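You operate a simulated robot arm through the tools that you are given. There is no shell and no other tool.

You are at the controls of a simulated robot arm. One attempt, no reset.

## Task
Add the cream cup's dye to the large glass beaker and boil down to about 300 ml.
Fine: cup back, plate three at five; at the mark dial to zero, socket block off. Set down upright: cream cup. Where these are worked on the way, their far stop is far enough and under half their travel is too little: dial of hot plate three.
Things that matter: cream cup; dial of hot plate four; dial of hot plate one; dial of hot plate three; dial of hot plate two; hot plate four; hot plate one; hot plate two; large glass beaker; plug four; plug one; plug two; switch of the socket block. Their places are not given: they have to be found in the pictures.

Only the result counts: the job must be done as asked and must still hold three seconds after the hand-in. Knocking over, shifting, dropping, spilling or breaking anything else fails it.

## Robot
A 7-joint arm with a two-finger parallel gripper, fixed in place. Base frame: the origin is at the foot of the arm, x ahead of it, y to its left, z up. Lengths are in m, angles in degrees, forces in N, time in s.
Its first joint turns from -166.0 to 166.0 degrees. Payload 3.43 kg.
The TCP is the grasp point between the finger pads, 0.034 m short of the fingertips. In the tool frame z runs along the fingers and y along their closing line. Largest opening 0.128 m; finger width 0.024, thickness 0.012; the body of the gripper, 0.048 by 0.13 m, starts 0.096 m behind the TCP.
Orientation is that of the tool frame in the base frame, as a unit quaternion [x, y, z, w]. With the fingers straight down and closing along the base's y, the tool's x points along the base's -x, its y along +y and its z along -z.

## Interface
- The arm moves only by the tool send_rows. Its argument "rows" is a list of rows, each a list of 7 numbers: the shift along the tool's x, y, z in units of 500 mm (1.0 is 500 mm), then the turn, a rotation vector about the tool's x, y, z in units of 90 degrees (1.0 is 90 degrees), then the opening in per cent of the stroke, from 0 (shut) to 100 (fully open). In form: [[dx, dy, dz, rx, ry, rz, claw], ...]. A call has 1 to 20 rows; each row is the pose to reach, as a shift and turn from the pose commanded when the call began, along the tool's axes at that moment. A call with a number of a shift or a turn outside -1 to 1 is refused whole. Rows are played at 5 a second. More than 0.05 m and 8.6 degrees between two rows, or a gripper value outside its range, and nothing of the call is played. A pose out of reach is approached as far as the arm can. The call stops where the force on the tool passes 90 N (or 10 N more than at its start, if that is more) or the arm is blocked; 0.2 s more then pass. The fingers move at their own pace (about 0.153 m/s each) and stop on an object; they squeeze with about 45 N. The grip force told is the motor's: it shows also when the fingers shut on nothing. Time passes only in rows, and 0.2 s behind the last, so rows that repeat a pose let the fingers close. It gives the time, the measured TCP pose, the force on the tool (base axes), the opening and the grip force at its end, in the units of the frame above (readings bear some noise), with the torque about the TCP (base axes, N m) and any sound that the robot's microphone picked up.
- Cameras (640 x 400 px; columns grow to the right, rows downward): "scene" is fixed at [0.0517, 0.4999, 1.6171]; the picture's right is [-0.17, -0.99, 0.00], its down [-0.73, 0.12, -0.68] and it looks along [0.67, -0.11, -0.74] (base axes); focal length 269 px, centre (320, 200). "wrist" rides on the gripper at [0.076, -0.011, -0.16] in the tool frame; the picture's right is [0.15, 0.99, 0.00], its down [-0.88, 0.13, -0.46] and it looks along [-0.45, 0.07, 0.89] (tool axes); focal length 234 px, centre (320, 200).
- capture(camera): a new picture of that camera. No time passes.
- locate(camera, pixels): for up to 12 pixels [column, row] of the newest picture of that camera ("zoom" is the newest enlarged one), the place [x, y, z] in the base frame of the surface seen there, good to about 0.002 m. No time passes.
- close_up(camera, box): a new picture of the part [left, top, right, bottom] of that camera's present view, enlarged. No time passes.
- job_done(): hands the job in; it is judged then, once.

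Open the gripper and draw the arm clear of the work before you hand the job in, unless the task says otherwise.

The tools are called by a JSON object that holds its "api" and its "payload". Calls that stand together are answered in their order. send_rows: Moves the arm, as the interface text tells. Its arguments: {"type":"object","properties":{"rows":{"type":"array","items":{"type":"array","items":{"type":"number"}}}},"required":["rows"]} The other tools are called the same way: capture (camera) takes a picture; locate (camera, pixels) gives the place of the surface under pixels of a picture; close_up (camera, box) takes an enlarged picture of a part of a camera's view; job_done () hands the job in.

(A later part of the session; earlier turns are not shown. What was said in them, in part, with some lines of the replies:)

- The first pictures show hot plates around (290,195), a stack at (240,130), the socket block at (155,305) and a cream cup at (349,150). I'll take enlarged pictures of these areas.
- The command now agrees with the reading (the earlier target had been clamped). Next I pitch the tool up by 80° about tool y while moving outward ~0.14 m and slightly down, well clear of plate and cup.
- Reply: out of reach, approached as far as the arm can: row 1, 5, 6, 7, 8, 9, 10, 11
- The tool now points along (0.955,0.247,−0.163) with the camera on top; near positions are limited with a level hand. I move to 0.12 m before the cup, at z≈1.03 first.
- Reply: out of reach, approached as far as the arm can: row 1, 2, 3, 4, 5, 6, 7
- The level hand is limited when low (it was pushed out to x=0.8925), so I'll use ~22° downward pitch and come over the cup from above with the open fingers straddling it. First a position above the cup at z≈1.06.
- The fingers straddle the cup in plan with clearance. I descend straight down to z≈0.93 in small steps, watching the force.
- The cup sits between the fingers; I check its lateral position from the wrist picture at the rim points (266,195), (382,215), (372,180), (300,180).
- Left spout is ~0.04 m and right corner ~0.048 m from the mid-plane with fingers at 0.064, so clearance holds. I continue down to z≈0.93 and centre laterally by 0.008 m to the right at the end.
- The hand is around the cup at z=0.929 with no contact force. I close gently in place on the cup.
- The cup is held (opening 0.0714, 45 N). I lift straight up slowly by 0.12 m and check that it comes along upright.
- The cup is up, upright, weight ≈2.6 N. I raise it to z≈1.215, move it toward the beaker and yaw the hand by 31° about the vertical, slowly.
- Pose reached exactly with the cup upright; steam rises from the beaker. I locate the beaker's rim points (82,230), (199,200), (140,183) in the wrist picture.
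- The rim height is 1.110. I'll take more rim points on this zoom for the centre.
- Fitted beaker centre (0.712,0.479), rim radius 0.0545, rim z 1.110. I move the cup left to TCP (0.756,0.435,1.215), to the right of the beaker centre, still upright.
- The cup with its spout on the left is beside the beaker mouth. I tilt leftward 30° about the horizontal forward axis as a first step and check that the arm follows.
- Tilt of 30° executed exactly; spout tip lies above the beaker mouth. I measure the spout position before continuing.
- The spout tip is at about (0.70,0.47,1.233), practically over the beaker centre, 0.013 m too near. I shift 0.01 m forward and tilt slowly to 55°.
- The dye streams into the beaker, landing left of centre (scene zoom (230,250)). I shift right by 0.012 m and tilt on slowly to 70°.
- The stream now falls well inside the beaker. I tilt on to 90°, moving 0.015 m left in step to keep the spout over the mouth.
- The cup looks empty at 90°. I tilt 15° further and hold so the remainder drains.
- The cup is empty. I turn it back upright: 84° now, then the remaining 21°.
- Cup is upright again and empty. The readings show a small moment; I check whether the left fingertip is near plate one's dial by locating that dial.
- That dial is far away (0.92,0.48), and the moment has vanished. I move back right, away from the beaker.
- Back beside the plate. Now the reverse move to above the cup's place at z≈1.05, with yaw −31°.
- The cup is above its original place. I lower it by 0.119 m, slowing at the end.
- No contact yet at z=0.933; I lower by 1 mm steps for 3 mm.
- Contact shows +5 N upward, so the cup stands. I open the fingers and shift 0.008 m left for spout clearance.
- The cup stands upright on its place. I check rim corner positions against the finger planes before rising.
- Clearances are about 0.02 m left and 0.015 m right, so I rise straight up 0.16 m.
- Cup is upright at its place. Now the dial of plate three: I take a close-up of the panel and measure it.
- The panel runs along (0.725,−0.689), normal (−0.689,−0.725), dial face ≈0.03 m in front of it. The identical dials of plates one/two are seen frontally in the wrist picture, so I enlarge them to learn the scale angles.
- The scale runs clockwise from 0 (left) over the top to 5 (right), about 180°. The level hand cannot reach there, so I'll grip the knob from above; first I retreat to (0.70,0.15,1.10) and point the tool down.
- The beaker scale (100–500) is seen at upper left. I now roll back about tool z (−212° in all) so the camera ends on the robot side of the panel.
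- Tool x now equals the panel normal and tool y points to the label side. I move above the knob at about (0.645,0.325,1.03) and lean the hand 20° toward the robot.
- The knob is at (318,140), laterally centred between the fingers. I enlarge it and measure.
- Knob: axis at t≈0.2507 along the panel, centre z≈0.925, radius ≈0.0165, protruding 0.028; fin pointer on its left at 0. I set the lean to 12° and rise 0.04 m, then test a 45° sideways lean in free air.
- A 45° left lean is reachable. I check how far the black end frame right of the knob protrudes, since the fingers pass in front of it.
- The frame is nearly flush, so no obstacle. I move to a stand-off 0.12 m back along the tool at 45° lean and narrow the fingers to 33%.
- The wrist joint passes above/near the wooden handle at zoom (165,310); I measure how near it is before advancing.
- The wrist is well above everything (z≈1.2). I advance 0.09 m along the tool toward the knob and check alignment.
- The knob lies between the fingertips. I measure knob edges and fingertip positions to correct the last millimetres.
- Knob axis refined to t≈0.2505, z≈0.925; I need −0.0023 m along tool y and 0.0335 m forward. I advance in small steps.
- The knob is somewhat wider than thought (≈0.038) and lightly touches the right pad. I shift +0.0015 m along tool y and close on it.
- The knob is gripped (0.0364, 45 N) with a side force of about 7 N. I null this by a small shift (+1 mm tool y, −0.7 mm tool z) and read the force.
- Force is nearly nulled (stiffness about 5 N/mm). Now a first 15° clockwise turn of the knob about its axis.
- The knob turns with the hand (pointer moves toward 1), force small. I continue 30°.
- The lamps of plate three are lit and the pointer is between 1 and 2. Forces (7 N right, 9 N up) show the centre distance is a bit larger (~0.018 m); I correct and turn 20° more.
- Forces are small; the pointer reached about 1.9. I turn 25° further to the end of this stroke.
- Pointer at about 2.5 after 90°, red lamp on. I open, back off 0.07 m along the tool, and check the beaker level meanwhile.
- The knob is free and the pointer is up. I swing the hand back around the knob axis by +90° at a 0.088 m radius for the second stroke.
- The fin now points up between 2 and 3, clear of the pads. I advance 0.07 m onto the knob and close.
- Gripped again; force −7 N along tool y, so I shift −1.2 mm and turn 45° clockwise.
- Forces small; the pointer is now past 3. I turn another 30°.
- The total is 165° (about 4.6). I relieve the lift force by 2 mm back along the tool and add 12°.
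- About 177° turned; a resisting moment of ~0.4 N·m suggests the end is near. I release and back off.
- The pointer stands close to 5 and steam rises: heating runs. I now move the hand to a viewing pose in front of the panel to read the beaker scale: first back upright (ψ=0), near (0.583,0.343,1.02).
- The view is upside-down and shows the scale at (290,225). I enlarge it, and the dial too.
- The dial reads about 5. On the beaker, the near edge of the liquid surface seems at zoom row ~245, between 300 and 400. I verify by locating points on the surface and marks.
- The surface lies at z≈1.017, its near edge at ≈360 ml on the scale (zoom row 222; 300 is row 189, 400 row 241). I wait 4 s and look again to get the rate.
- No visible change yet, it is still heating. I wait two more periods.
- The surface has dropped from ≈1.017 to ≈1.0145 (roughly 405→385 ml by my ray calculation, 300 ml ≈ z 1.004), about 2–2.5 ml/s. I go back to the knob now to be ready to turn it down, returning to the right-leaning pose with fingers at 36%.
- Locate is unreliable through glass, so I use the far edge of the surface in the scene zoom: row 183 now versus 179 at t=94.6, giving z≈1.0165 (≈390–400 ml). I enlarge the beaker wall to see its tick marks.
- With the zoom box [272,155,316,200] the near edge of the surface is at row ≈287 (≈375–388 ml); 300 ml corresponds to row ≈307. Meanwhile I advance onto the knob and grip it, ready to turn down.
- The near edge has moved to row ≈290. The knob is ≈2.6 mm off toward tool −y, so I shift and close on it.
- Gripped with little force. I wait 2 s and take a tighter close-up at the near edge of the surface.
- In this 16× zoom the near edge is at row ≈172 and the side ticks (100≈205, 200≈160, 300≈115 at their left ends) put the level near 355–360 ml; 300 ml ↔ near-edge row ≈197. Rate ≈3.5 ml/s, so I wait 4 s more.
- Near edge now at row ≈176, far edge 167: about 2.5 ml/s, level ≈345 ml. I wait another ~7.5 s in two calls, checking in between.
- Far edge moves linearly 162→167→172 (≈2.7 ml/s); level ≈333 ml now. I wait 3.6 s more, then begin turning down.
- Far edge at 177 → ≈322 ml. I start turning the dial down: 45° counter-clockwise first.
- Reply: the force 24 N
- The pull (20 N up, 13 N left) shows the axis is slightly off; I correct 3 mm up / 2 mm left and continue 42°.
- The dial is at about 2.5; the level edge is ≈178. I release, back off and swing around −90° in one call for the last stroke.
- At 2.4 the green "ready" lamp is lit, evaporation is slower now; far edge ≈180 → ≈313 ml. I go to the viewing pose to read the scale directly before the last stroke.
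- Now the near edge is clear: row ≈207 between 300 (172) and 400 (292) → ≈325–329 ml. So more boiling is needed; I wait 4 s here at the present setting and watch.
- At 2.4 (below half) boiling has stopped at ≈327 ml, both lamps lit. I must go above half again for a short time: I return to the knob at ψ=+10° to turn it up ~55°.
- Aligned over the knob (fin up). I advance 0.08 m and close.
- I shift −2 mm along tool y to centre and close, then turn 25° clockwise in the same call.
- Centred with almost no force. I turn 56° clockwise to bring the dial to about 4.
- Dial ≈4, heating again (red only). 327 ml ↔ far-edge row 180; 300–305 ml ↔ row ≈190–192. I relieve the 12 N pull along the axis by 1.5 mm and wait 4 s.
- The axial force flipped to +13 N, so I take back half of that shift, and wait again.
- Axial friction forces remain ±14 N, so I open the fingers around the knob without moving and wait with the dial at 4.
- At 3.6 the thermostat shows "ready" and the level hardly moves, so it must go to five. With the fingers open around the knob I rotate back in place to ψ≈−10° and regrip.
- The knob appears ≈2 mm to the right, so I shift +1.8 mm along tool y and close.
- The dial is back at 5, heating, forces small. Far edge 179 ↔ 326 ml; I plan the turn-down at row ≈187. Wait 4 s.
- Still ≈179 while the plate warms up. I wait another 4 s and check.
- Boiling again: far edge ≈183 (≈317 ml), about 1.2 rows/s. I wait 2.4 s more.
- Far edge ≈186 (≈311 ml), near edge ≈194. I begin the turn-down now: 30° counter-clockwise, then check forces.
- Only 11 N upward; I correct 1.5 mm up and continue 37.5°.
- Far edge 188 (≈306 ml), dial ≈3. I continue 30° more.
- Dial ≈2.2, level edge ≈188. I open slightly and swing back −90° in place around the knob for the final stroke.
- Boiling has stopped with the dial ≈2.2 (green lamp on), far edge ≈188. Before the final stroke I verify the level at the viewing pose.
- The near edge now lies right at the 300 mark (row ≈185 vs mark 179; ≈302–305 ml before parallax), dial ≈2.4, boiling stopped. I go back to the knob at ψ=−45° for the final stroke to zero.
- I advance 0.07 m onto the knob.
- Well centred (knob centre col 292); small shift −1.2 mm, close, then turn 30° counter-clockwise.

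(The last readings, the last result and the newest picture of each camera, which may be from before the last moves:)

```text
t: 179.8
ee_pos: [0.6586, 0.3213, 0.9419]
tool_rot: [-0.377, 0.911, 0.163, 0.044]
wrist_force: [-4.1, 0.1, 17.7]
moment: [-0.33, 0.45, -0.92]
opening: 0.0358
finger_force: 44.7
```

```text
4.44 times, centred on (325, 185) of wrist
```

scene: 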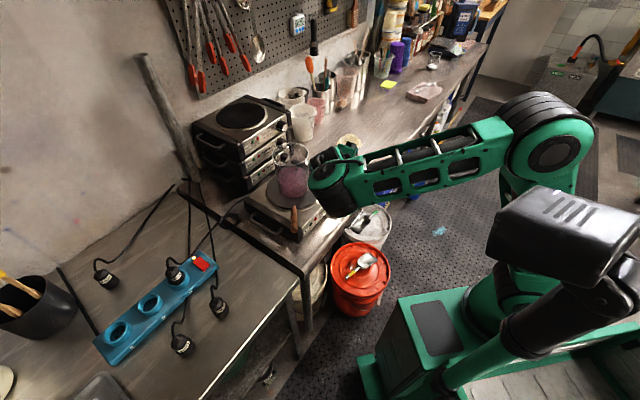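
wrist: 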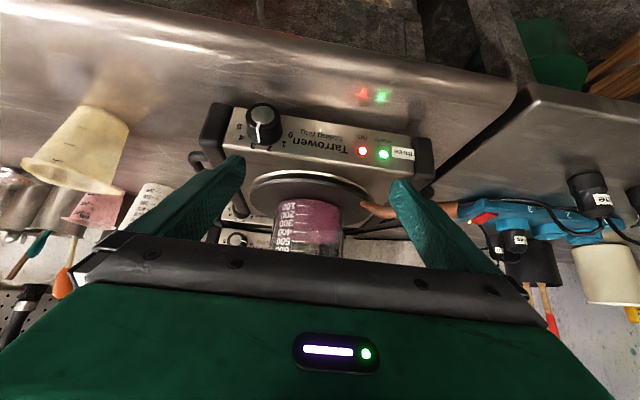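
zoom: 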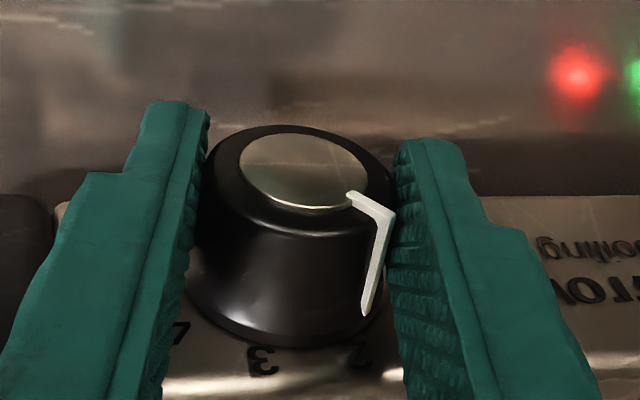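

The knob follows; 18 N up, so I correct 2.3 mm up and continue 30°.

{"api": "send_rows", "payload": {"rows": [[0, 0.0012, -0.0045, 0, 0, 0, 22], [0.0001, 0.0062, -0.0042, 0.0815, 0, -0.0173, 22], [0.0003, 0.0111, -0.0032, 0.163, 0, -0.0347, 22], [0.0006, 0.0158, -0.0017, 0.2445, 0, -0.052, 22], [0.0011, 0.0203, 0.0005, 0.326, 0, -0.0693, 22]]}}

{"api": "close_up", "payload": {"camera": "wrist", "box": [260, 140, 390, 230]}}

```text
t: 181.0
ee_pos: [0.654, 0.3264, 0.9426]
tool_rot: [-0.401, 0.901, -0.077, 0.144]
wrist_force: [2.9, -4.1, 0.1]
moment: [-0.76, 0.73, -0.81]
opening: 0.036
finger_force: 45.3
```

```text
4.44 times, centred on (325, 185) of wrist
```

zoom: 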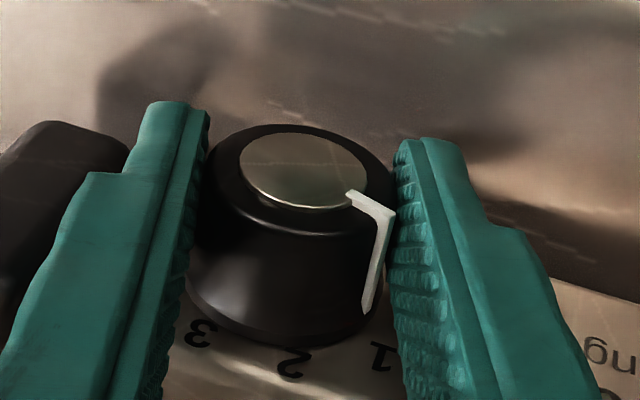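

Forces small; fin is around 1. I turn 15° more and compare with the scale.

{"api": "send_rows", "payload": {"rows": [[0, 0.0033, 0.0001, 0.0543, 0, -0.0116, 22], [0.0001, 0.0066, 0.0006, 0.1087, 0, -0.0231, 22], [0.0003, 0.0099, 0.0013, 0.163, 0, -0.0347, 22]]}}

{"api": "close_up", "payload": {"camera": "wrist", "box": [260, 140, 390, 230]}}

{"api": "close_up", "payload": {"camera": "scene", "box": [300, 185, 360, 235]}}

```text
t: 181.8
ee_pos: [0.6491, 0.3292, 0.9424]
tool_rot: [-0.404, 0.873, -0.194, 0.194]
wrist_force: [2.9, -8.8, -0.5]
moment: [-0.59, 0.64, -1.07]
opening: 0.0359
finger_force: 44.5
```

```text
4.44 times, centred on (325, 185) of wrist
```

zoom: 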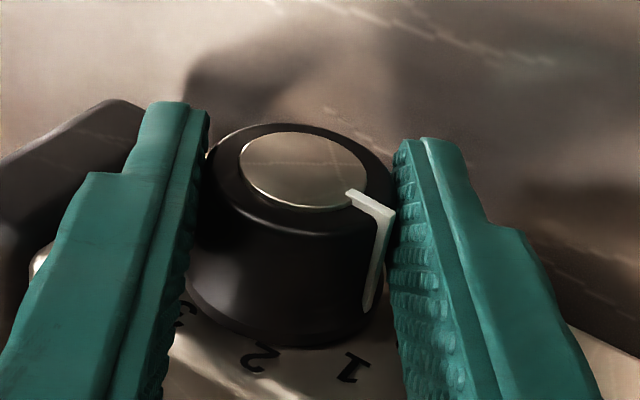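

```text
8.00 times, centred on (330, 210) of scene
```

zoom: 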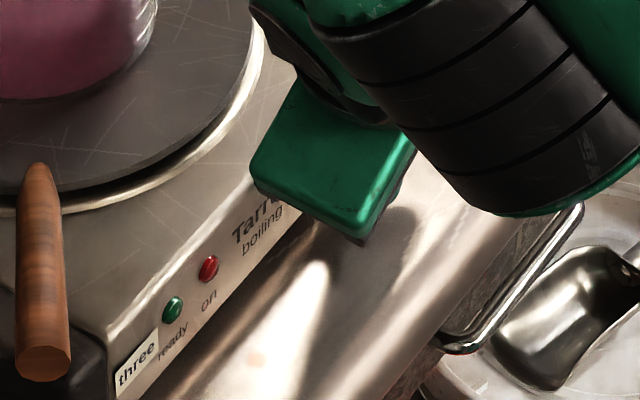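

Both lamps have gone out, so the dial is near zero. I add 6° to be sure it reaches the zero stop, watching the moment.

{"api": "send_rows", "payload": {"rows": [[0, 0.0014, 0.0001, 0.0326, 0, -0.0069, 22], [0, 0.0028, 0.0002, 0.0652, 0, -0.0139, 22], [0, 0.0028, 0.0002, 0.0652, 0, -0.0139, 22]]}}

{"api": "close_up", "payload": {"camera": "wrist", "box": [260, 140, 390, 230]}}

```text
t: 182.6
ee_pos: [0.6481, 0.3307, 0.942]
tool_rot: [-0.404, 0.857, -0.24, 0.212]
wrist_force: [1.9, -3.5, 0.6]
moment: [0.06, 0.68, -0.57]
opening: 0.036
finger_force: 45.1
```

```text
4.44 times, centred on (325, 185) of wrist
```

zoom: 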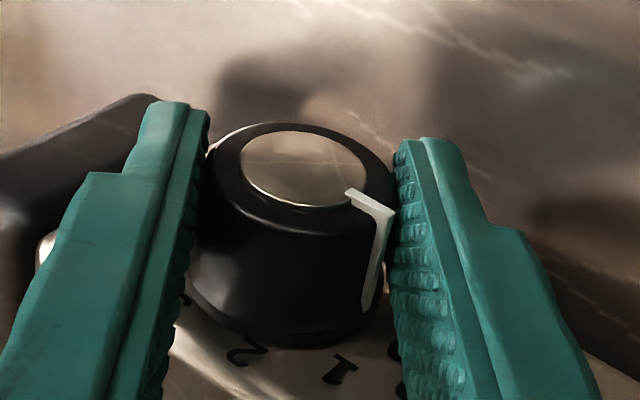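

A resisting moment of −0.53 N·m about the axis appears: the zero stop. I release, back off and look at the dial.

{"api": "send_rows", "payload": {"rows": [[0, 0, 0, 0, 0, 0, 40], [0, 0, 0, 0, 0, 0, 40], [0, 0, -0.04, 0, 0, 0, 40], [0, 0, -0.09, 0, 0, 0, 40], [0, 0, -0.15, 0, 0, 0, 40], [0, 0, -0.21, 0, 0, 0, 40], [0, 0, -0.27, 0, 0, 0, 60], [0, 0, -0.27, 0, 0, 0, 60]]}}

{"api": "capture", "payload": {"camera": "wrist"}}

{"api": "close_up", "payload": {"camera": "wrist", "box": [260, 100, 400, 200]}}

{"api": "capture", "payload": {"camera": "scene"}}

```text
t: 184.4
ee_pos: [0.5737, 0.3633, 1.0483]
tool_rot: [-0.403, 0.857, -0.24, 0.212]
wrist_force: [-0.4, -1.0, 0.1]
moment: [0.02, 0.0, -0.02]
opening: 0.0769
finger_force: 0.0
```

```text
taken
```

wrist: 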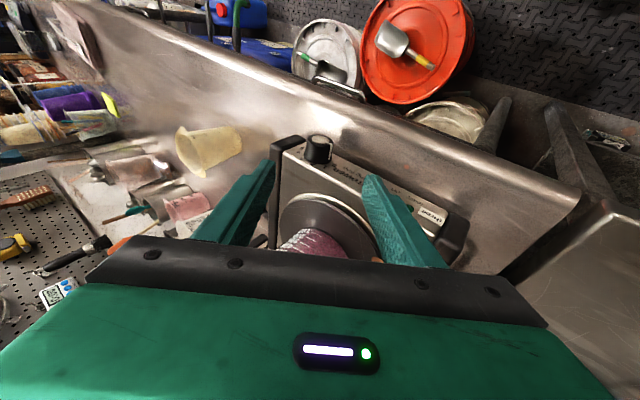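

```text
4.00 times, centred on (330, 150) of wrist
```

zoom: 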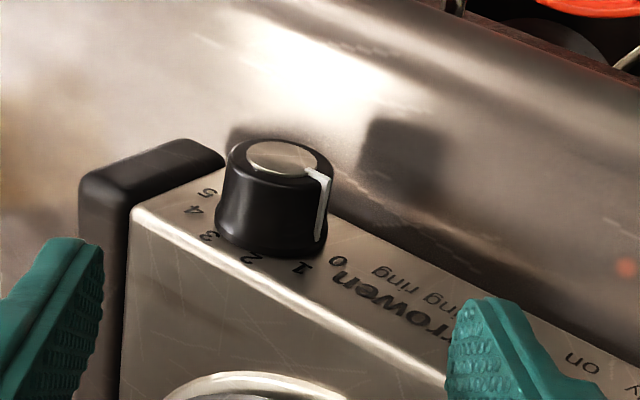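

```text
taken
```

scene: 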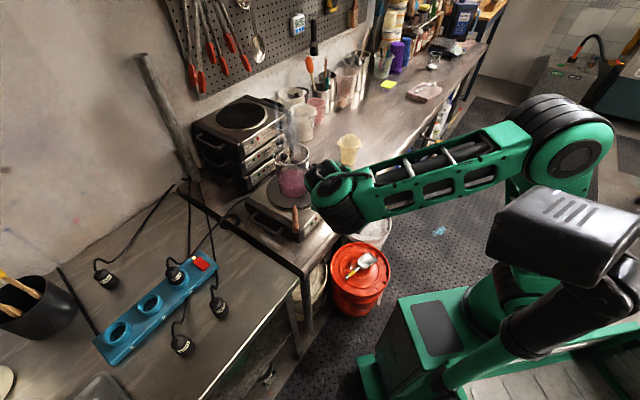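

The dial fin stands at 0 and the lamps are off. Next the socket block: I rise 0.1 m and bring the tool upright.

{"api": "send_rows", "payload": {"rows": [[-0.012, -0.04, -0.055, 0, 0, 0, 60], [-0.023, -0.08, -0.11, -0.0652, 0, 0.0139, 60], [-0.034, -0.116, -0.159, -0.1304, 0, 0.0277, 60], [-0.034, -0.116, -0.159, -0.1956, 0, 0.0416, 60], [-0.034, -0.116, -0.159, -0.2608, 0, 0.0555, 60], [-0.034, -0.116, -0.159, -0.326, 0, 0.0693, 60], [-0.034, -0.116, -0.159, -0.3912, 0, 0.0832, 60], [-0.034, -0.116, -0.159, -0.3912, 0, 0.0832, 60]]}}

{"api": "close_up", "payload": {"camera": "scene", "box": [180, 245, 230, 285]}}

{"api": "locate", "payload": {"camera": "zoom", "pixels": [[260, 180], [300, 200], [330, 240], [220, 190], [270, 260], [310, 150], [200, 230], [350, 200], [160, 150], [400, 300]]}}

```text
t: 186.2
ee_pos: [0.5721, 0.3637, 1.1492]
tool_rot: [-0.392, 0.914, 0.046, 0.094]
wrist_force: [-1.2, -0.2, -0.1]
moment: [0.0, -0.01, 0.02]
opening: 0.0769
finger_force: 0.1
```

```text
10.00 times, centred on (205, 265) of scene
```

zoom: 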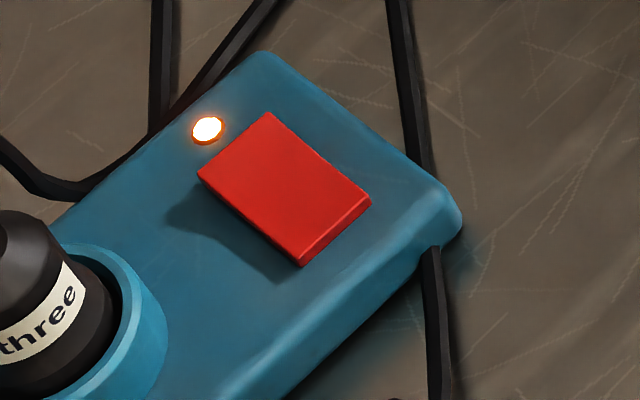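

```text
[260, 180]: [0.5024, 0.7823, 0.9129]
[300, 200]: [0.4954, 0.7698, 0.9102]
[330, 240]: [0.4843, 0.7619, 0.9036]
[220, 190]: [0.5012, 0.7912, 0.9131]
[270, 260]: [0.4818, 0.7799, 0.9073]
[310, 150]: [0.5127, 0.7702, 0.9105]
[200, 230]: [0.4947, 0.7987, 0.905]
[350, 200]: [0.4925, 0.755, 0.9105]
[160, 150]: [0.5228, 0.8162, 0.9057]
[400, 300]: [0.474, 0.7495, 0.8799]
```

The red rocker is seen at zoom (285,190), its lamp-side edge slightly raised (z≈0.913 vs 0.910). I move the hand, tool straight down, to above it for a close look.

{"api": "send_rows", "payload": {"rows": [[-0.04, 0.068, 0.01, 0, 0.015, 0, 60], [-0.08, 0.136, 0.03, 0, 0.03, 0, 30], [-0.122, 0.203, 0.05, 0, 0.044, 0, 10], [-0.162, 0.271, 0.08, 0, 0.06, 0, 0], [-0.203, 0.339, 0.11, 0, 0.075, 0, 0], [-0.243, 0.407, 0.14, 0, 0.09, 0, 0], [-0.284, 0.475, 0.165, 0, 0.105, 0, 0], [-0.325, 0.542, 0.195, 0, 0.12, 0, 0], [-0.365, 0.61, 0.221, 0, 0.133, 0, 0], [-0.365, 0.61, 0.221, 0, 0.133, 0, 0]]}}

{"api": "capture", "payload": {"camera": "wrist"}}

{"api": "capture", "payload": {"camera": "scene"}}

```text
t: 188.2
ee_pos: [0.4798, 0.6939, 1.0877]
tool_rot: [-0.399, 0.917, 0.006, 0.015]
wrist_force: [13.7, 16.5, -36.0]
moment: [-0.09, 0.96, 0.29]
opening: 0.0001
finger_force: 32.7
out of reach, approached as far as the arm can: row 9
stopped in row 9: the force on the tool passed its limit at 124 N (the readings are from after the stop); the commanded pose is now the measured one
```

```text
taken
```

wrist: 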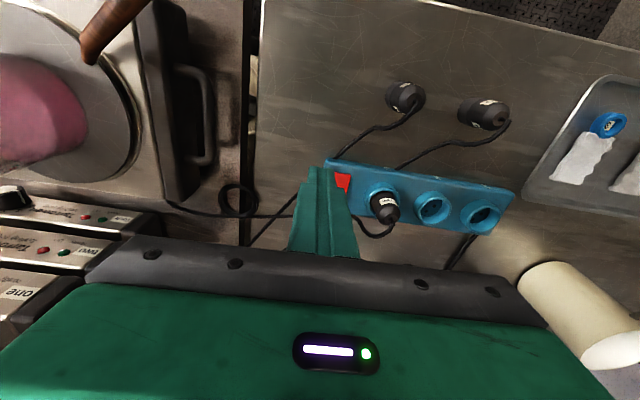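

```text
taken
```

scene: 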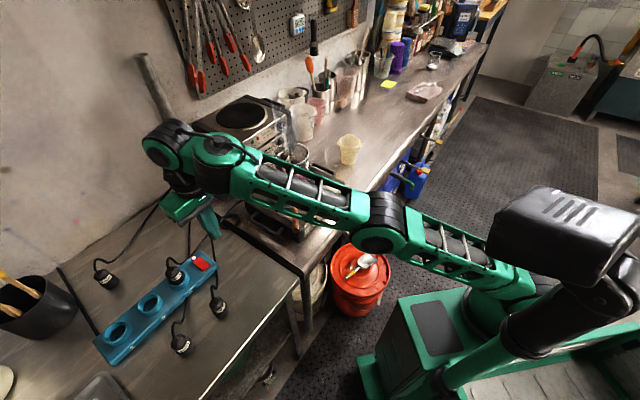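

The move stopped with 124 N, the wrist touched something near the end. I look closely before moving.

{"api": "close_up", "payload": {"camera": "scene", "box": [120, 90, 360, 260]}}

{"api": "close_up", "payload": {"camera": "scene", "box": [250, 120, 350, 250]}}

{"api": "close_up", "payload": {"camera": "wrist", "box": [0, 0, 260, 290]}}

```text
2.35 times, centred on (240, 175) of scene
```

zoom: 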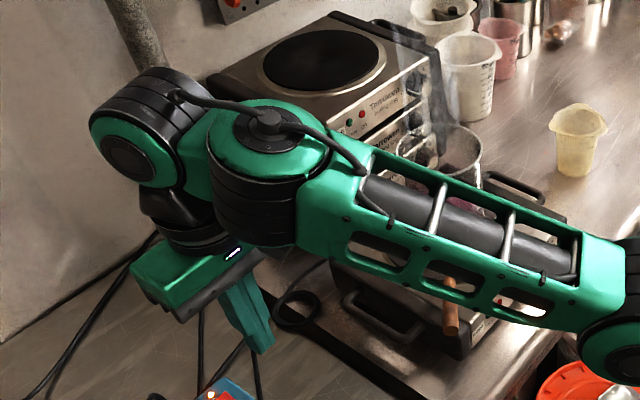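

```text
3.08 times, centred on (300, 185) of scene
```

zoom: 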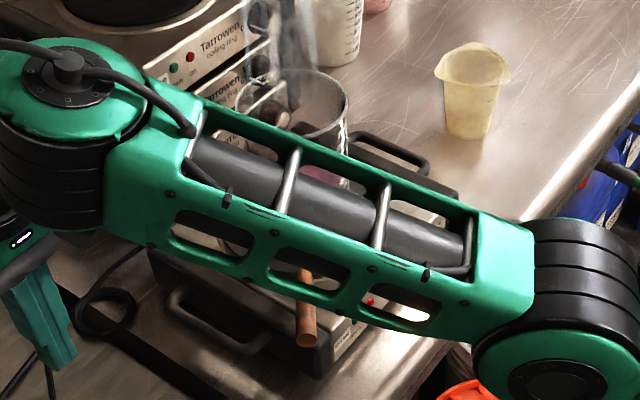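

```text
1.38 times, centred on (130, 145) of wrist
```

zoom: 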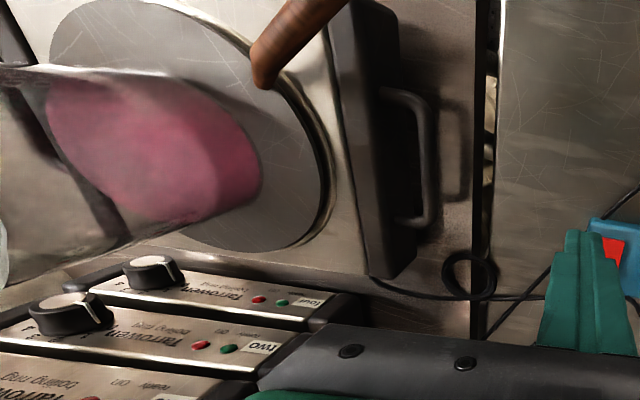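

I locate the arm parts against the pipe, the stack and the beaker to find the contact.

{"api": "locate", "payload": {"camera": "scene", "pixels": [[170, 122], [180, 118], [186, 130], [163, 155], [225, 150], [235, 165], [290, 185], [300, 180], [303, 155], [250, 190], [205, 155], [175, 110]]}}

{"api": "close_up", "payload": {"camera": "scene", "box": [140, 90, 240, 170]}}

```text
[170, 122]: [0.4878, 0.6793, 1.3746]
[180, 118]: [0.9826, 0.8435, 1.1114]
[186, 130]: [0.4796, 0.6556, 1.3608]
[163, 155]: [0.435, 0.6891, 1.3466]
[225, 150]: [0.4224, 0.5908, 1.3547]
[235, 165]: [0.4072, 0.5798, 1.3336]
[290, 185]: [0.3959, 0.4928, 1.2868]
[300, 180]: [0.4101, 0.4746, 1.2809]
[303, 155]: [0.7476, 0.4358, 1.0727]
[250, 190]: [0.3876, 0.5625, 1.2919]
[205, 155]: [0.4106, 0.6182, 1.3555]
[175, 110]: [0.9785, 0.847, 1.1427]
```

```text
5.00 times, centred on (190, 130) of scene
```

zoom: 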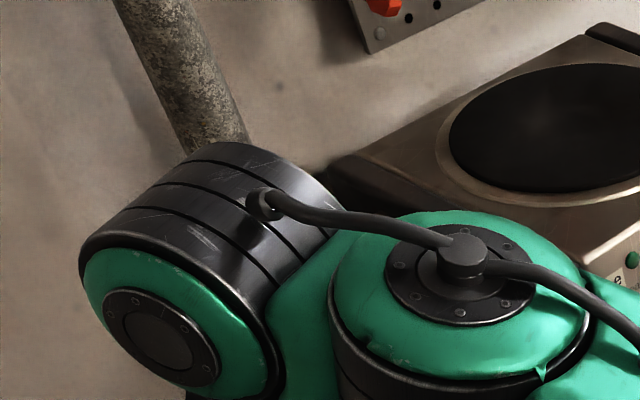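

Everything around is clear (arm parts at z≈1.3); the camera mount under the forearm hit the forearm itself. I retreat a little and will roll the hand by 90° so the camera is at the side.

{"api": "send_rows", "payload": {"rows": [[0.025, -0.038, -0.03, 0, 0, 0, 0], [0.05, -0.076, -0.06, 0, 0, 0, 0], [0.075, -0.114, -0.09, 0, 0, 0, 0], [0.1, -0.152, -0.12, 0, 0, 0, 0], [0.1, -0.152, -0.12, 0, 0, 0, 0]]}}

{"api": "close_up", "payload": {"camera": "scene", "box": [240, 120, 380, 240]}}

```text
t: 189.4
ee_pos: [0.5001, 0.6019, 1.1443]
tool_rot: [-0.397, 0.918, 0.005, 0.013]
wrist_force: [0.3, -0.6, -0.6]
moment: [-0.01, -0.01, 0.01]
opening: 0.0
finger_force: 32.9
```

```text
3.33 times, centred on (310, 180) of scene
```

zoom: 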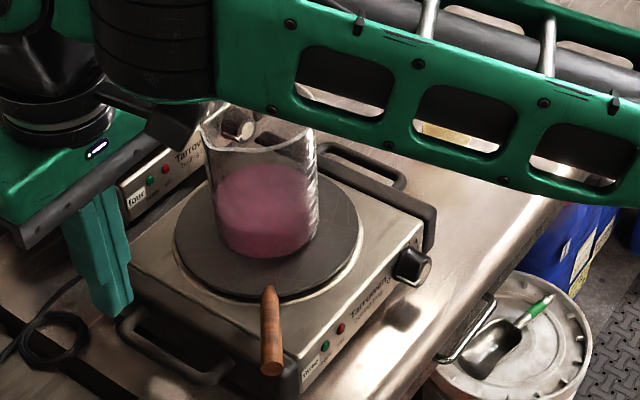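

No force now, beaker untouched, lamps dark. I roll +90° about tool z in place.

{"api": "send_rows", "payload": {"rows": [[0, 0, 0, 0, 0, 0.09, 0], [0, 0, 0, 0, 0, 0.18, 0], [0, 0, 0, 0, 0, 0.27, 0], [0, 0, 0, 0, 0, 0.36, 0], [0, 0, 0, 0, 0, 0.45, 0], [0, 0, 0, 0, 0, 0.54, 0], [0, 0, 0, 0, 0, 0.63, 0], [0, 0, 0, 0, 0, 0.72, 0], [0, 0, 0, 0, 0, 0.81, 0], [0, 0, 0, 0, 0, 0.9, 0], [0, 0, 0, 0, 0, 0.99, 0], [0, 0, 0, 0, 0, 0.99, 0]]}}

{"api": "capture", "payload": {"camera": "wrist"}}

```text
t: 192.0
ee_pos: [0.5009, 0.6015, 1.1439]
tool_rot: [0.361, 0.933, 0.012, 0.005]
wrist_force: [0.0, 0.8, 0.0]
moment: [0.0, -0.03, 0.02]
opening: 0.0002
finger_force: 33.4
```

```text
taken
```

wrist: 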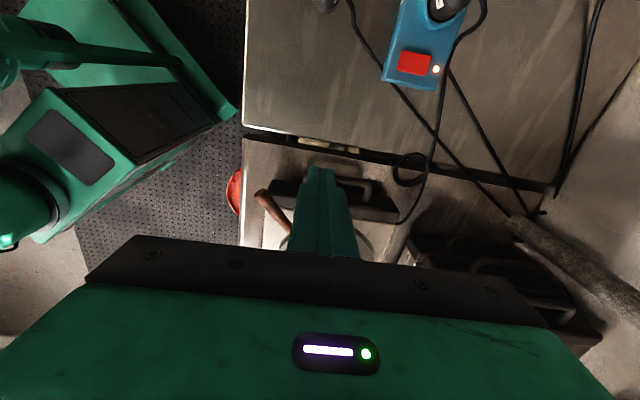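

Now the switch is in view at (412,63). I enlarge and locate its corners.

{"api": "close_up", "payload": {"camera": "wrist", "box": [380, 35, 460, 95]}}

{"api": "locate", "payload": {"camera": "zoom", "pixels": [[170, 150], [290, 150], [180, 270], [270, 285], [230, 210], [230, 170], [230, 265], [100, 250], [370, 260], [370, 150], [285, 210], [165, 210]]}}

```text
6.67 times, centred on (420, 65) of wrist
```

zoom: 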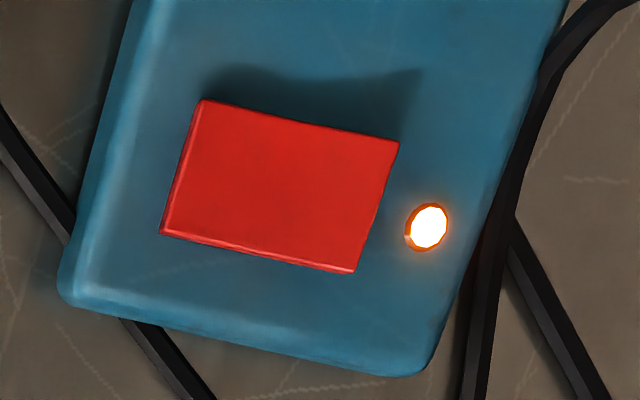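

```text
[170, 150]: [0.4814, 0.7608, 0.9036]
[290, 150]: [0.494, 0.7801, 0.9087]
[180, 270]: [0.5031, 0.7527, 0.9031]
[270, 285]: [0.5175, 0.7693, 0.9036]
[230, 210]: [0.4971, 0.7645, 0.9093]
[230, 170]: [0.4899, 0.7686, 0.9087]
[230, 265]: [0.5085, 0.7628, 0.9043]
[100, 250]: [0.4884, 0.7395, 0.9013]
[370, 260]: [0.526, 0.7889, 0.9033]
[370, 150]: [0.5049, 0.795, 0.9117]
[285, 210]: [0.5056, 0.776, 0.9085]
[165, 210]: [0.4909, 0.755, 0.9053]
```

The lamp-side end of the rocker is raised (z≈0.912 vs 0.905 on the other end), so pressing there switches off; press point ≈(0.509,0.784). I move above it with closed fingers at z≈1.02.

{"api": "send_rows", "payload": {"rows": [[0.039, 0.047, 0.041, 0, 0, 0, 0], [0.078, 0.094, 0.082, 0, 0, 0, 0], [0.117, 0.141, 0.124, 0, 0, 0, 0], [0.156, 0.188, 0.165, 0, 0, 0, 0], [0.195, 0.235, 0.207, 0, 0, 0, 0], [0.234, 0.282, 0.248, 0, 0, 0, 0], [0.234, 0.282, 0.248, 0, 0, 0, 0]]}}

{"api": "capture", "payload": {"camera": "wrist"}}

{"api": "close_up", "payload": {"camera": "scene", "box": [120, 180, 280, 320]}}

```text
t: 193.6
ee_pos: [0.4949, 0.7231, 1.0108]
tool_rot: [0.359, 0.933, 0.013, 0.007]
wrist_force: [0.0, -0.3, 1.1]
moment: [0.04, 0.07, -0.01]
opening: 0.0
finger_force: 32.5
out of reach, approached as far as the arm can: row 3, 4, 5, 6, 7
```

```text
taken
```

wrist: 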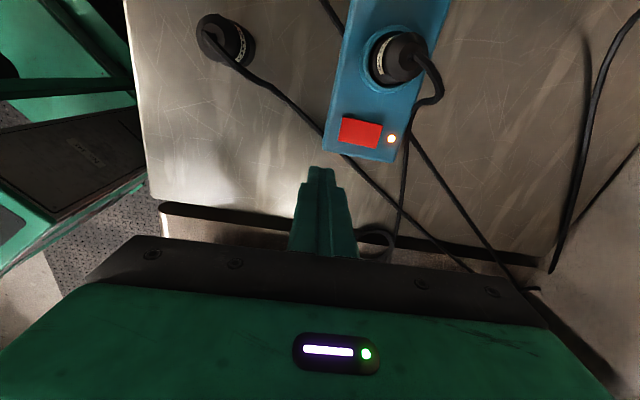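

```text
2.86 times, centred on (200, 250) of scene
```

zoom: 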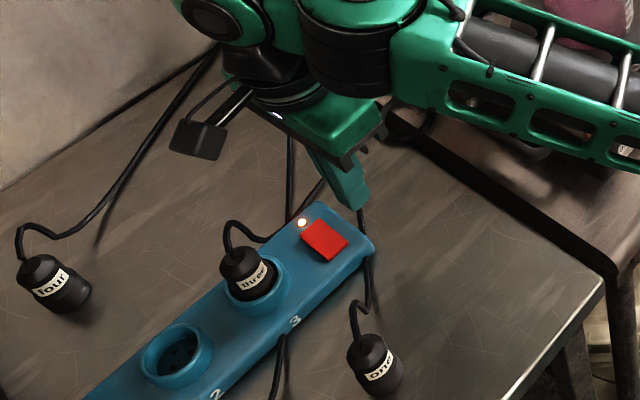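

The straight-down reach ends at r≈0.88 here, so I tilt the tool 35° outward about tool x, which extends the reach.

{"api": "send_rows", "payload": {"rows": [[0, 0, -0.02, -0.078, 0, 0, 0], [0, 0, -0.02, -0.156, 0, 0, 0], [0, 0, -0.02, -0.234, 0, 0, 0], [0, 0, -0.02, -0.312, 0, 0, 0], [0, 0, -0.02, -0.389, 0, 0, 0], [0, 0, -0.02, -0.389, 0, 0, 0]]}}

{"api": "capture", "payload": {"camera": "wrist"}}

{"api": "close_up", "payload": {"camera": "scene", "box": [120, 150, 320, 320]}}

```text
t: 195.0
ee_pos: [0.505, 0.7737, 1.0417]
tool_rot: [0.342, 0.886, 0.292, 0.115]
wrist_force: [1.3, 0.0, -0.1]
moment: [0.0, 0.03, 0.0]
opening: 0.0
finger_force: 33.0
out of reach, approached as far as the arm can: row 1, 4, 5, 6
```

```text
taken
```

wrist: 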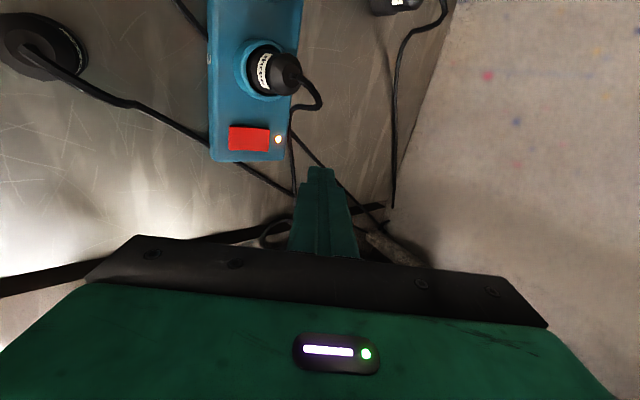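

```text
2.35 times, centred on (220, 235) of scene
```

zoom: 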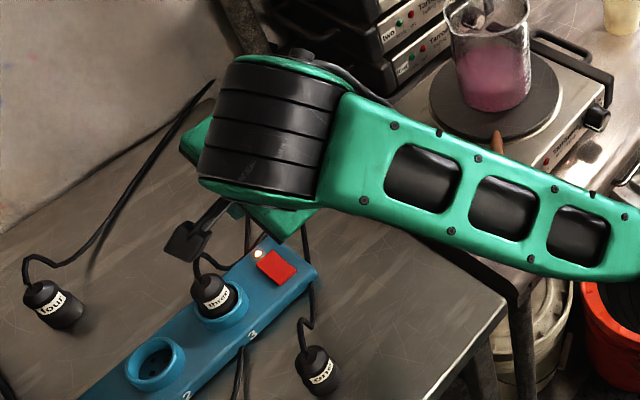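

The wrist range is limited both ways, so a tilt of about 20° should fit. I reduce the tilt by 16° and go to z≈0.98 above the press point.

{"api": "send_rows", "payload": {"rows": [[0.002, -0.014, 0.027, 0.06, 0, 0, 0], [0.004, -0.028, 0.055, 0.12, 0, 0, 0], [0.006, -0.042, 0.082, 0.178, 0, 0, 0], [0.0076, -0.0546, 0.109, 0.178, 0, 0, 0], [0.0076, -0.0546, 0.109, 0.178, 0, 0, 0]]}}

{"api": "capture", "payload": {"camera": "wrist"}}

{"api": "close_up", "payload": {"camera": "wrist", "box": [240, 110, 400, 220]}}

```text
t: 196.2
ee_pos: [0.5072, 0.786, 0.9778]
tool_rot: [0.354, 0.918, 0.166, 0.065]
wrist_force: [0.5, -0.3, 0.5]
moment: [0.0, 0.02, 0.02]
opening: 0.0001
finger_force: 33.4
```

```text
taken
```

wrist: 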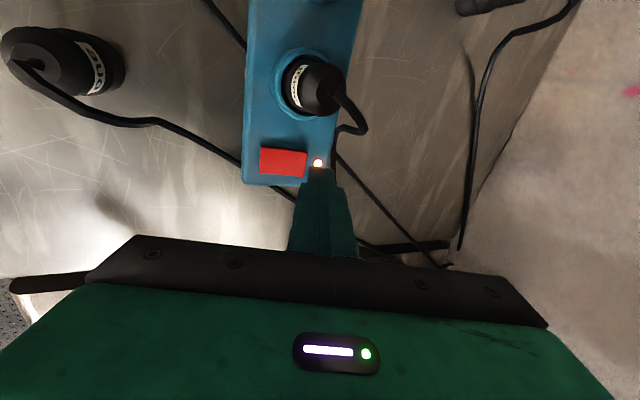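

```text
3.64 times, centred on (320, 165) of wrist
```

zoom: 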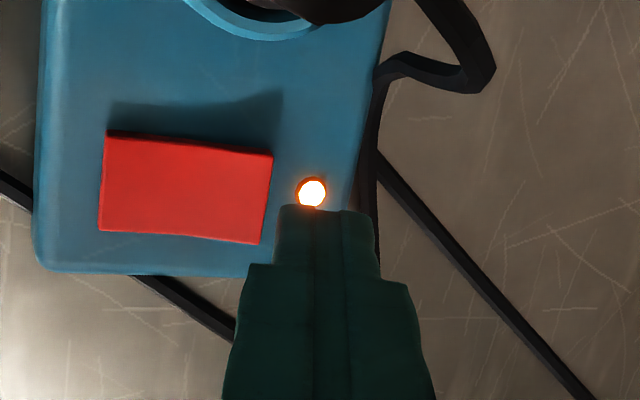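

Position reached. I re-locate the rocker in this closer zoom: corners (106,131), (273,150), (258,245), (99,230).

{"api": "locate", "payload": {"camera": "zoom", "pixels": [[115, 140], [262, 158], [250, 235], [108, 222], [255, 195], [185, 190], [110, 180], [312, 192], [325, 215], [220, 195], [300, 300], [320, 240]]}}

```text
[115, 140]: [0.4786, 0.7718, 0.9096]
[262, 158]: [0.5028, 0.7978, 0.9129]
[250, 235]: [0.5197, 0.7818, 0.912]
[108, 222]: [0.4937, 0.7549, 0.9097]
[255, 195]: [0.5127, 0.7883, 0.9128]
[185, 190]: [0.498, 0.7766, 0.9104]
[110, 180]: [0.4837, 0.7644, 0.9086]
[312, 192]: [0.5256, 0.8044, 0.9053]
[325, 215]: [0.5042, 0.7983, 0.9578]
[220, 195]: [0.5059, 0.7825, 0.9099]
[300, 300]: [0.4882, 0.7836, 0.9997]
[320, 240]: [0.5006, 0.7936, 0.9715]
```

The lowest fingertip edge is above (0.508,0.786), right on the raised end. I descend 0.03 m, then in 2 mm steps.

{"api": "send_rows", "payload": {"rows": [[-0.0005, -0.009, 0.017, 0, 0, 0, 0], [-0.001, -0.016, 0.036, 0, 0, 0, 0], [-0.001, -0.023, 0.052, 0, 0, 0, 0], [-0.001, -0.0246, 0.056, 0, 0, 0, 0], [-0.001, -0.0246, 0.056, 0, 0, 0, 0]]}}

{"api": "close_up", "payload": {"camera": "wrist", "box": [240, 110, 400, 220]}}

```text
t: 197.4
ee_pos: [0.5086, 0.7831, 0.9471]
tool_rot: [0.354, 0.918, 0.166, 0.064]
wrist_force: [-0.5, -0.2, 0.7]
moment: [0.02, 0.0, 0.0]
opening: 0.0001
finger_force: 32.9
```

```text
3.64 times, centred on (320, 165) of wrist
```

zoom: 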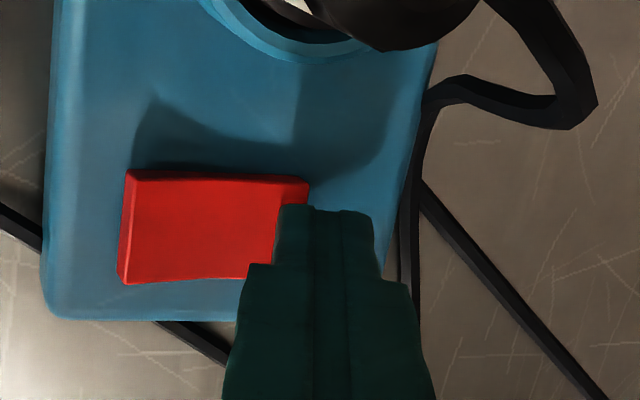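

The fingertip lies over the raised end. I shift 4 mm further inboard and press down in 2 mm steps.

{"api": "send_rows", "payload": {"rows": [[0, -0.0075, -0.0028, 0, 0, 0, 0], [0, -0.0089, 0.001, 0, 0, 0, 0], [0, -0.0103, 0.0048, 0, 0, 0, 0], [0, -0.0117, 0.0086, 0, 0, 0, 0], [0, -0.0131, 0.0124, 0, 0, 0, 0]]}}

{"api": "close_up", "payload": {"camera": "wrist", "box": [240, 110, 400, 220]}}

{"api": "close_up", "payload": {"camera": "scene", "box": [170, 235, 240, 290]}}

```text
t: 198.6
ee_pos: [0.5053, 0.7815, 0.9463]
tool_rot: [0.354, 0.917, 0.171, 0.066]
wrist_force: [-2.0, -5.0, 50.2]
moment: [-0.02, 0.1, -0.03]
opening: 0.0
finger_force: 32.8
```

```text
3.64 times, centred on (320, 165) of wrist
```

zoom: 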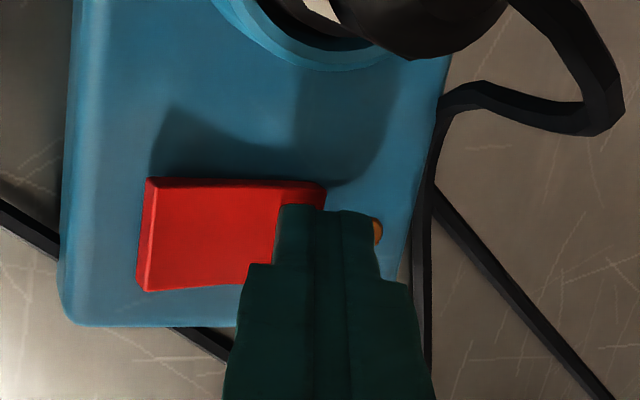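

```text
7.27 times, centred on (205, 262) of scene
```

zoom: 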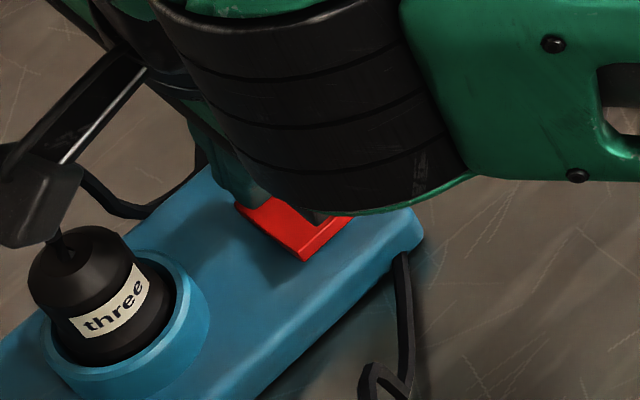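

A 50 N press was reached and the lamp (378,232) looks dark. I lift off and check.

{"api": "send_rows", "payload": {"rows": [[0, 0.007, -0.018, 0, 0, 0, 0], [0, 0.021, -0.056, 0, 0, 0, 0], [0, 0.042, -0.112, 0, 0, 0, 0], [0, 0.063, -0.168, 0, 0, 0, 0], [0, 0.063, -0.168, 0, 0, 0, 0]]}}

{"api": "close_up", "payload": {"camera": "wrist", "box": [220, 80, 400, 220]}}

{"api": "capture", "payload": {"camera": "scene"}}

```text
t: 199.8
ee_pos: [0.5047, 0.7802, 1.0297]
tool_rot: [0.354, 0.918, 0.166, 0.065]
wrist_force: [0.0, 0.6, 1.1]
moment: [0.01, -0.01, 0.0]
opening: 0.0
finger_force: 33.0
```

```text
2.86 times, centred on (310, 150) of wrist
```

zoom: 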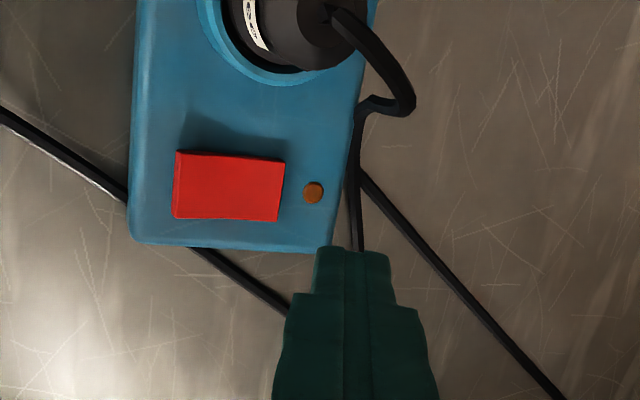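

```text
taken
```

scene: 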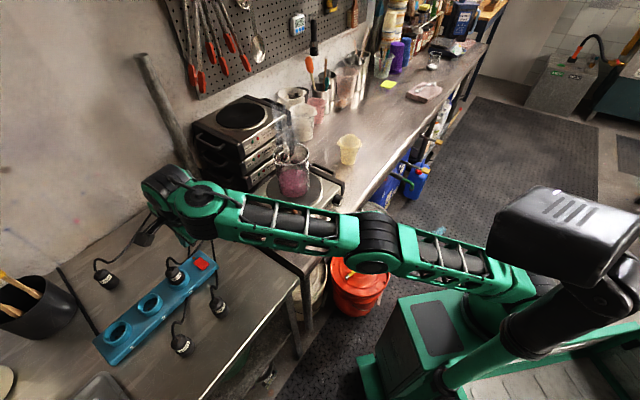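

The block's lamp is dark and the rocker has flipped: off. I withdraw the arm and open the gripper.

{"api": "send_rows", "payload": {"rows": [[-0.02, -0.025, -0.06, 0.03, 0, 0, 0], [-0.05, -0.055, -0.11, 0.06, 0, 0, 0], [-0.085, -0.095, -0.16, 0.09, 0, 0, 20], [-0.12, -0.13, -0.21, 0.12, 0, 0, 40], [-0.155, -0.165, -0.26, 0.15, 0, 0, 60], [-0.19, -0.205, -0.305, 0.18, 0, 0, 80], [-0.218, -0.237, -0.345, 0.21, 0, 0, 100], [-0.218, -0.237, -0.345, 0.21, 0, 0, 100]]}}

{"api": "capture", "payload": {"camera": "wrist"}}

```text
t: 201.6
ee_pos: [0.4716, 0.5817, 1.1475]
tool_rot: [0.359, 0.933, 0.014, 0.006]
wrist_force: [-0.2, 0.4, 0.7]
moment: [0.0, -0.01, 0.0]
opening: 0.128
finger_force: 0.0
```

```text
taken
```

wrist: 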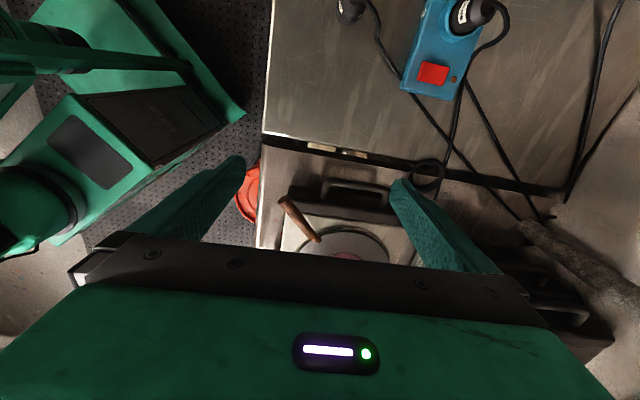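

I move the arm on to the right, clear of the bench, near its starting place.

{"api": "send_rows", "payload": {"rows": [[-0.03, -0.04, -0.06, 0, 0, 0, 100], [-0.08, -0.1, -0.11, 0, 0, 0, 100], [-0.135, -0.165, -0.16, 0, 0, 0, 100], [-0.19, -0.235, -0.21, 0, 0, 0, 100], [-0.25, -0.305, -0.24, 0, 0, 0, 100], [-0.305, -0.375, -0.26, 0, 0, 0, 100], [-0.36, -0.445, -0.26, 0, 0, 0, 100], [-0.42, -0.515, -0.26, 0, 0, 0, 100], [-0.48, -0.59, -0.26, 0, 0, 0, 100], [-0.48, -0.59, -0.26, 0, 0, 0, 100]]}}

{"api": "capture", "payload": {"camera": "scene"}}

{"api": "close_up", "payload": {"camera": "scene", "box": [240, 120, 380, 240]}}

{"api": "close_up", "payload": {"camera": "scene", "box": [80, 230, 240, 370]}}

{"api": "close_up", "payload": {"camera": "scene", "box": [300, 185, 350, 240]}}

{"api": "close_up", "payload": {"camera": "scene", "box": [280, 160, 312, 180]}}

```text
refused: row 4 steps farther than a row can; nothing moved
```

```text
taken
```

scene: 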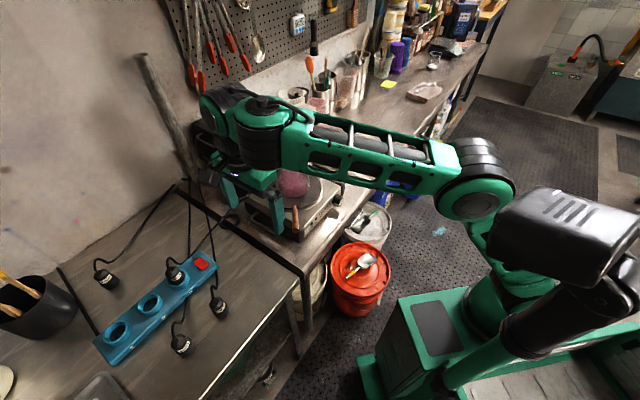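

```text
3.33 times, centred on (310, 180) of scene
```

zoom: 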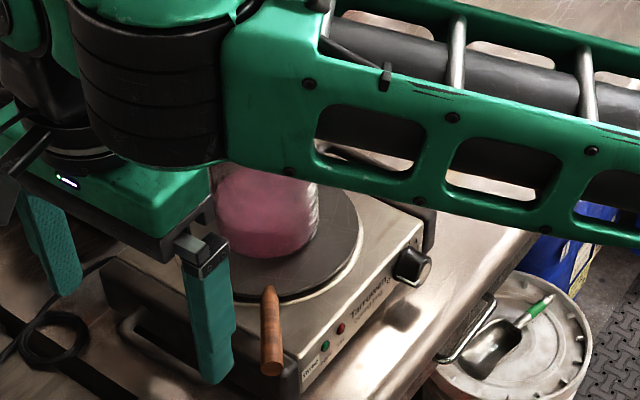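

```text
2.86 times, centred on (160, 300) of scene
```

zoom: 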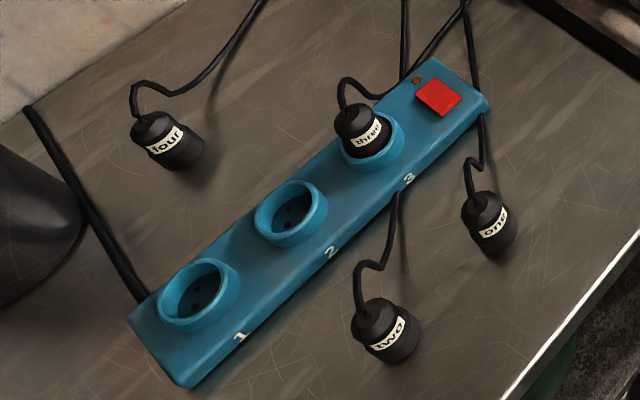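

```text
7.27 times, centred on (325, 212) of scene
```

zoom: 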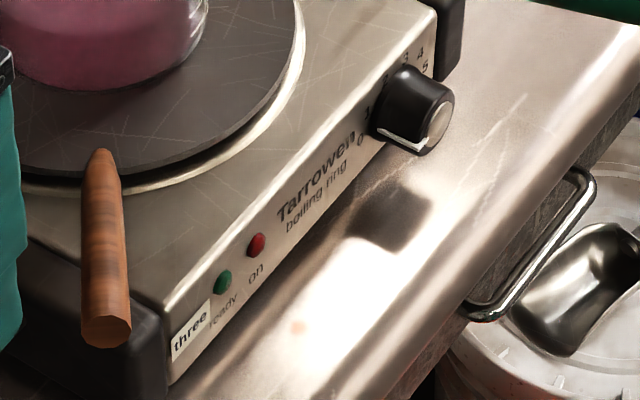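

```text
16.00 times, centred on (296, 170) of scene
```

zoom: 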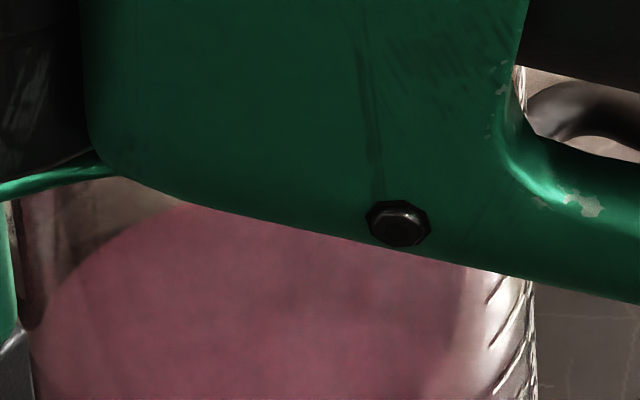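

Dial at 0, lamps dark, block and plugs unchanged. The row step was too large; I resend with smaller steps.

{"api": "send_rows", "payload": {"rows": [[-0.03, -0.035, -0.06, 0, 0, 0, 100], [-0.07, -0.085, -0.11, 0, 0, 0, 100], [-0.11, -0.135, -0.15, 0, 0, 0, 100], [-0.155, -0.19, -0.19, 0, 0, 0, 100], [-0.2, -0.245, -0.22, 0, 0, 0, 100], [-0.25, -0.305, -0.24, 0, 0, 0, 100], [-0.3, -0.365, -0.26, 0, 0, 0, 100], [-0.35, -0.425, -0.26, 0, 0, 0, 100], [-0.4, -0.485, -0.26, 0, 0, 0, 100], [-0.45, -0.545, -0.26, 0, 0, 0, 100], [-0.48, -0.59, -0.26, 0, 0, 0, 100], [-0.48, -0.59, -0.26, 0, 0, 0, 100]]}}

{"api": "capture", "payload": {"camera": "scene"}}

{"api": "close_up", "payload": {"camera": "scene", "box": [240, 120, 380, 240]}}

{"api": "close_up", "payload": {"camera": "scene", "box": [280, 160, 312, 180]}}

{"api": "close_up", "payload": {"camera": "scene", "box": [180, 80, 380, 250]}}

```text
t: 204.2
ee_pos: [0.4478, 0.1989, 1.2713]
tool_rot: [0.359, 0.933, 0.014, 0.006]
wrist_force: [-0.3, -0.2, -0.5]
moment: [0.01, 0.0, 0.01]
opening: 0.1282
finger_force: 0.1
```

```text
taken
```

scene: 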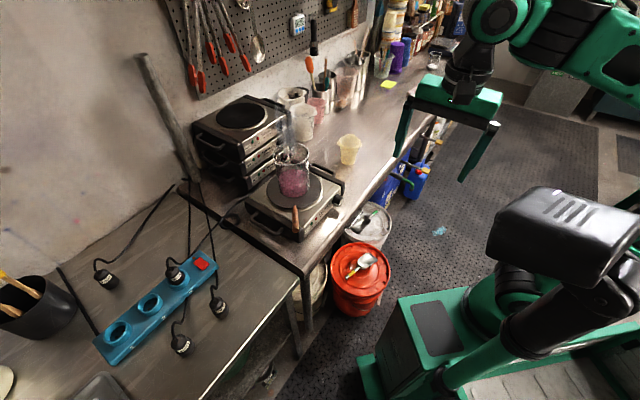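

```text
3.33 times, centred on (310, 180) of scene
```

zoom: 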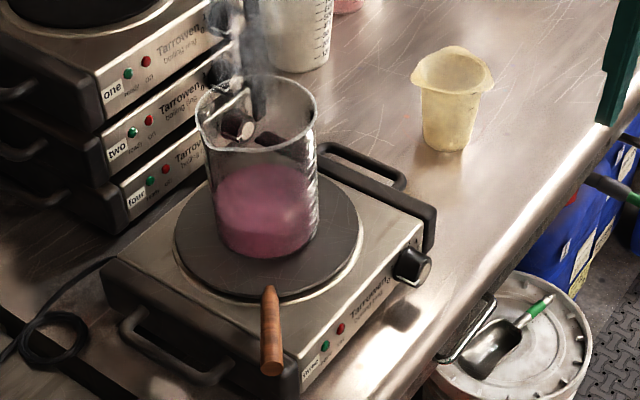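

```text
16.00 times, centred on (296, 170) of scene
```

zoom: 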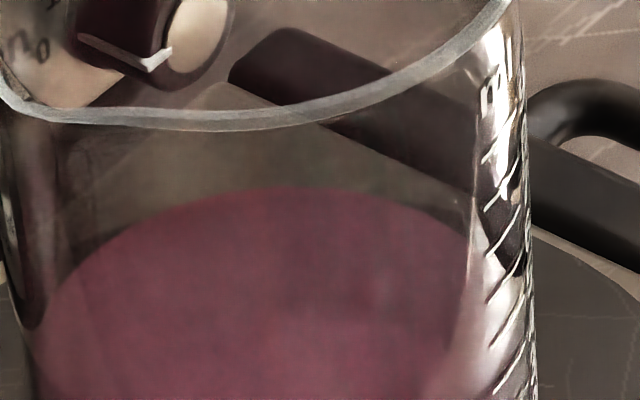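

```text
2.35 times, centred on (280, 165) of scene
```

zoom: 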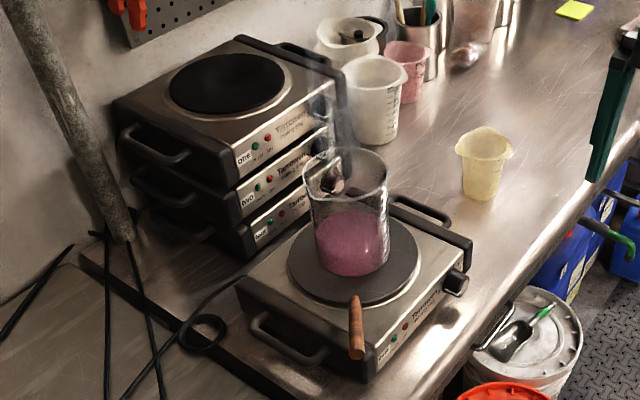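

Level edge still at row ≈188 (about 300 ml), dial at 0, block lamp dark, cream cup upright and empty at its place, arm clear with the gripper open. I hand the job in.

{"api": "job_done", "payload": {}}

```text
The job is handed in.
```

I handed the job in with the dye added, the beaker at about 300 ml and everything switched off. I don't have the judge's result.

- **Dye:** I poured the cream cup empty into the large beaker. The cup is back upright at its place.
- **Boiling down:** The beaker went from about 400 ml to about 300 ml. At the last close reading the surface sat on the 300 mark (302–305 ml before correcting for viewing angle). It looked unchanged just before hand-in.
- **Hot plate three:** The dial went to five. I turned it down once too early, at about 327 ml; boiling stopped, so I took it back to five before the final turn-down. It now sits at the zero stop with both lamps dark.
- **Socket block:** The switch is off and its lamp is dark. Plugs one, two and four and the other plates' dials look unchanged.

Two things could count against the result:

- **Plate three shifted slightly:** Gripping its dial moved it by roughly 2–3 mm. I left it there.
- **Force stop:** On the way to the socket block the arm stopped on a force reading of 124 N. The surroundings were clear, and I took it to be the hand's camera mount touching the forearm. The beaker and plate showed no change.
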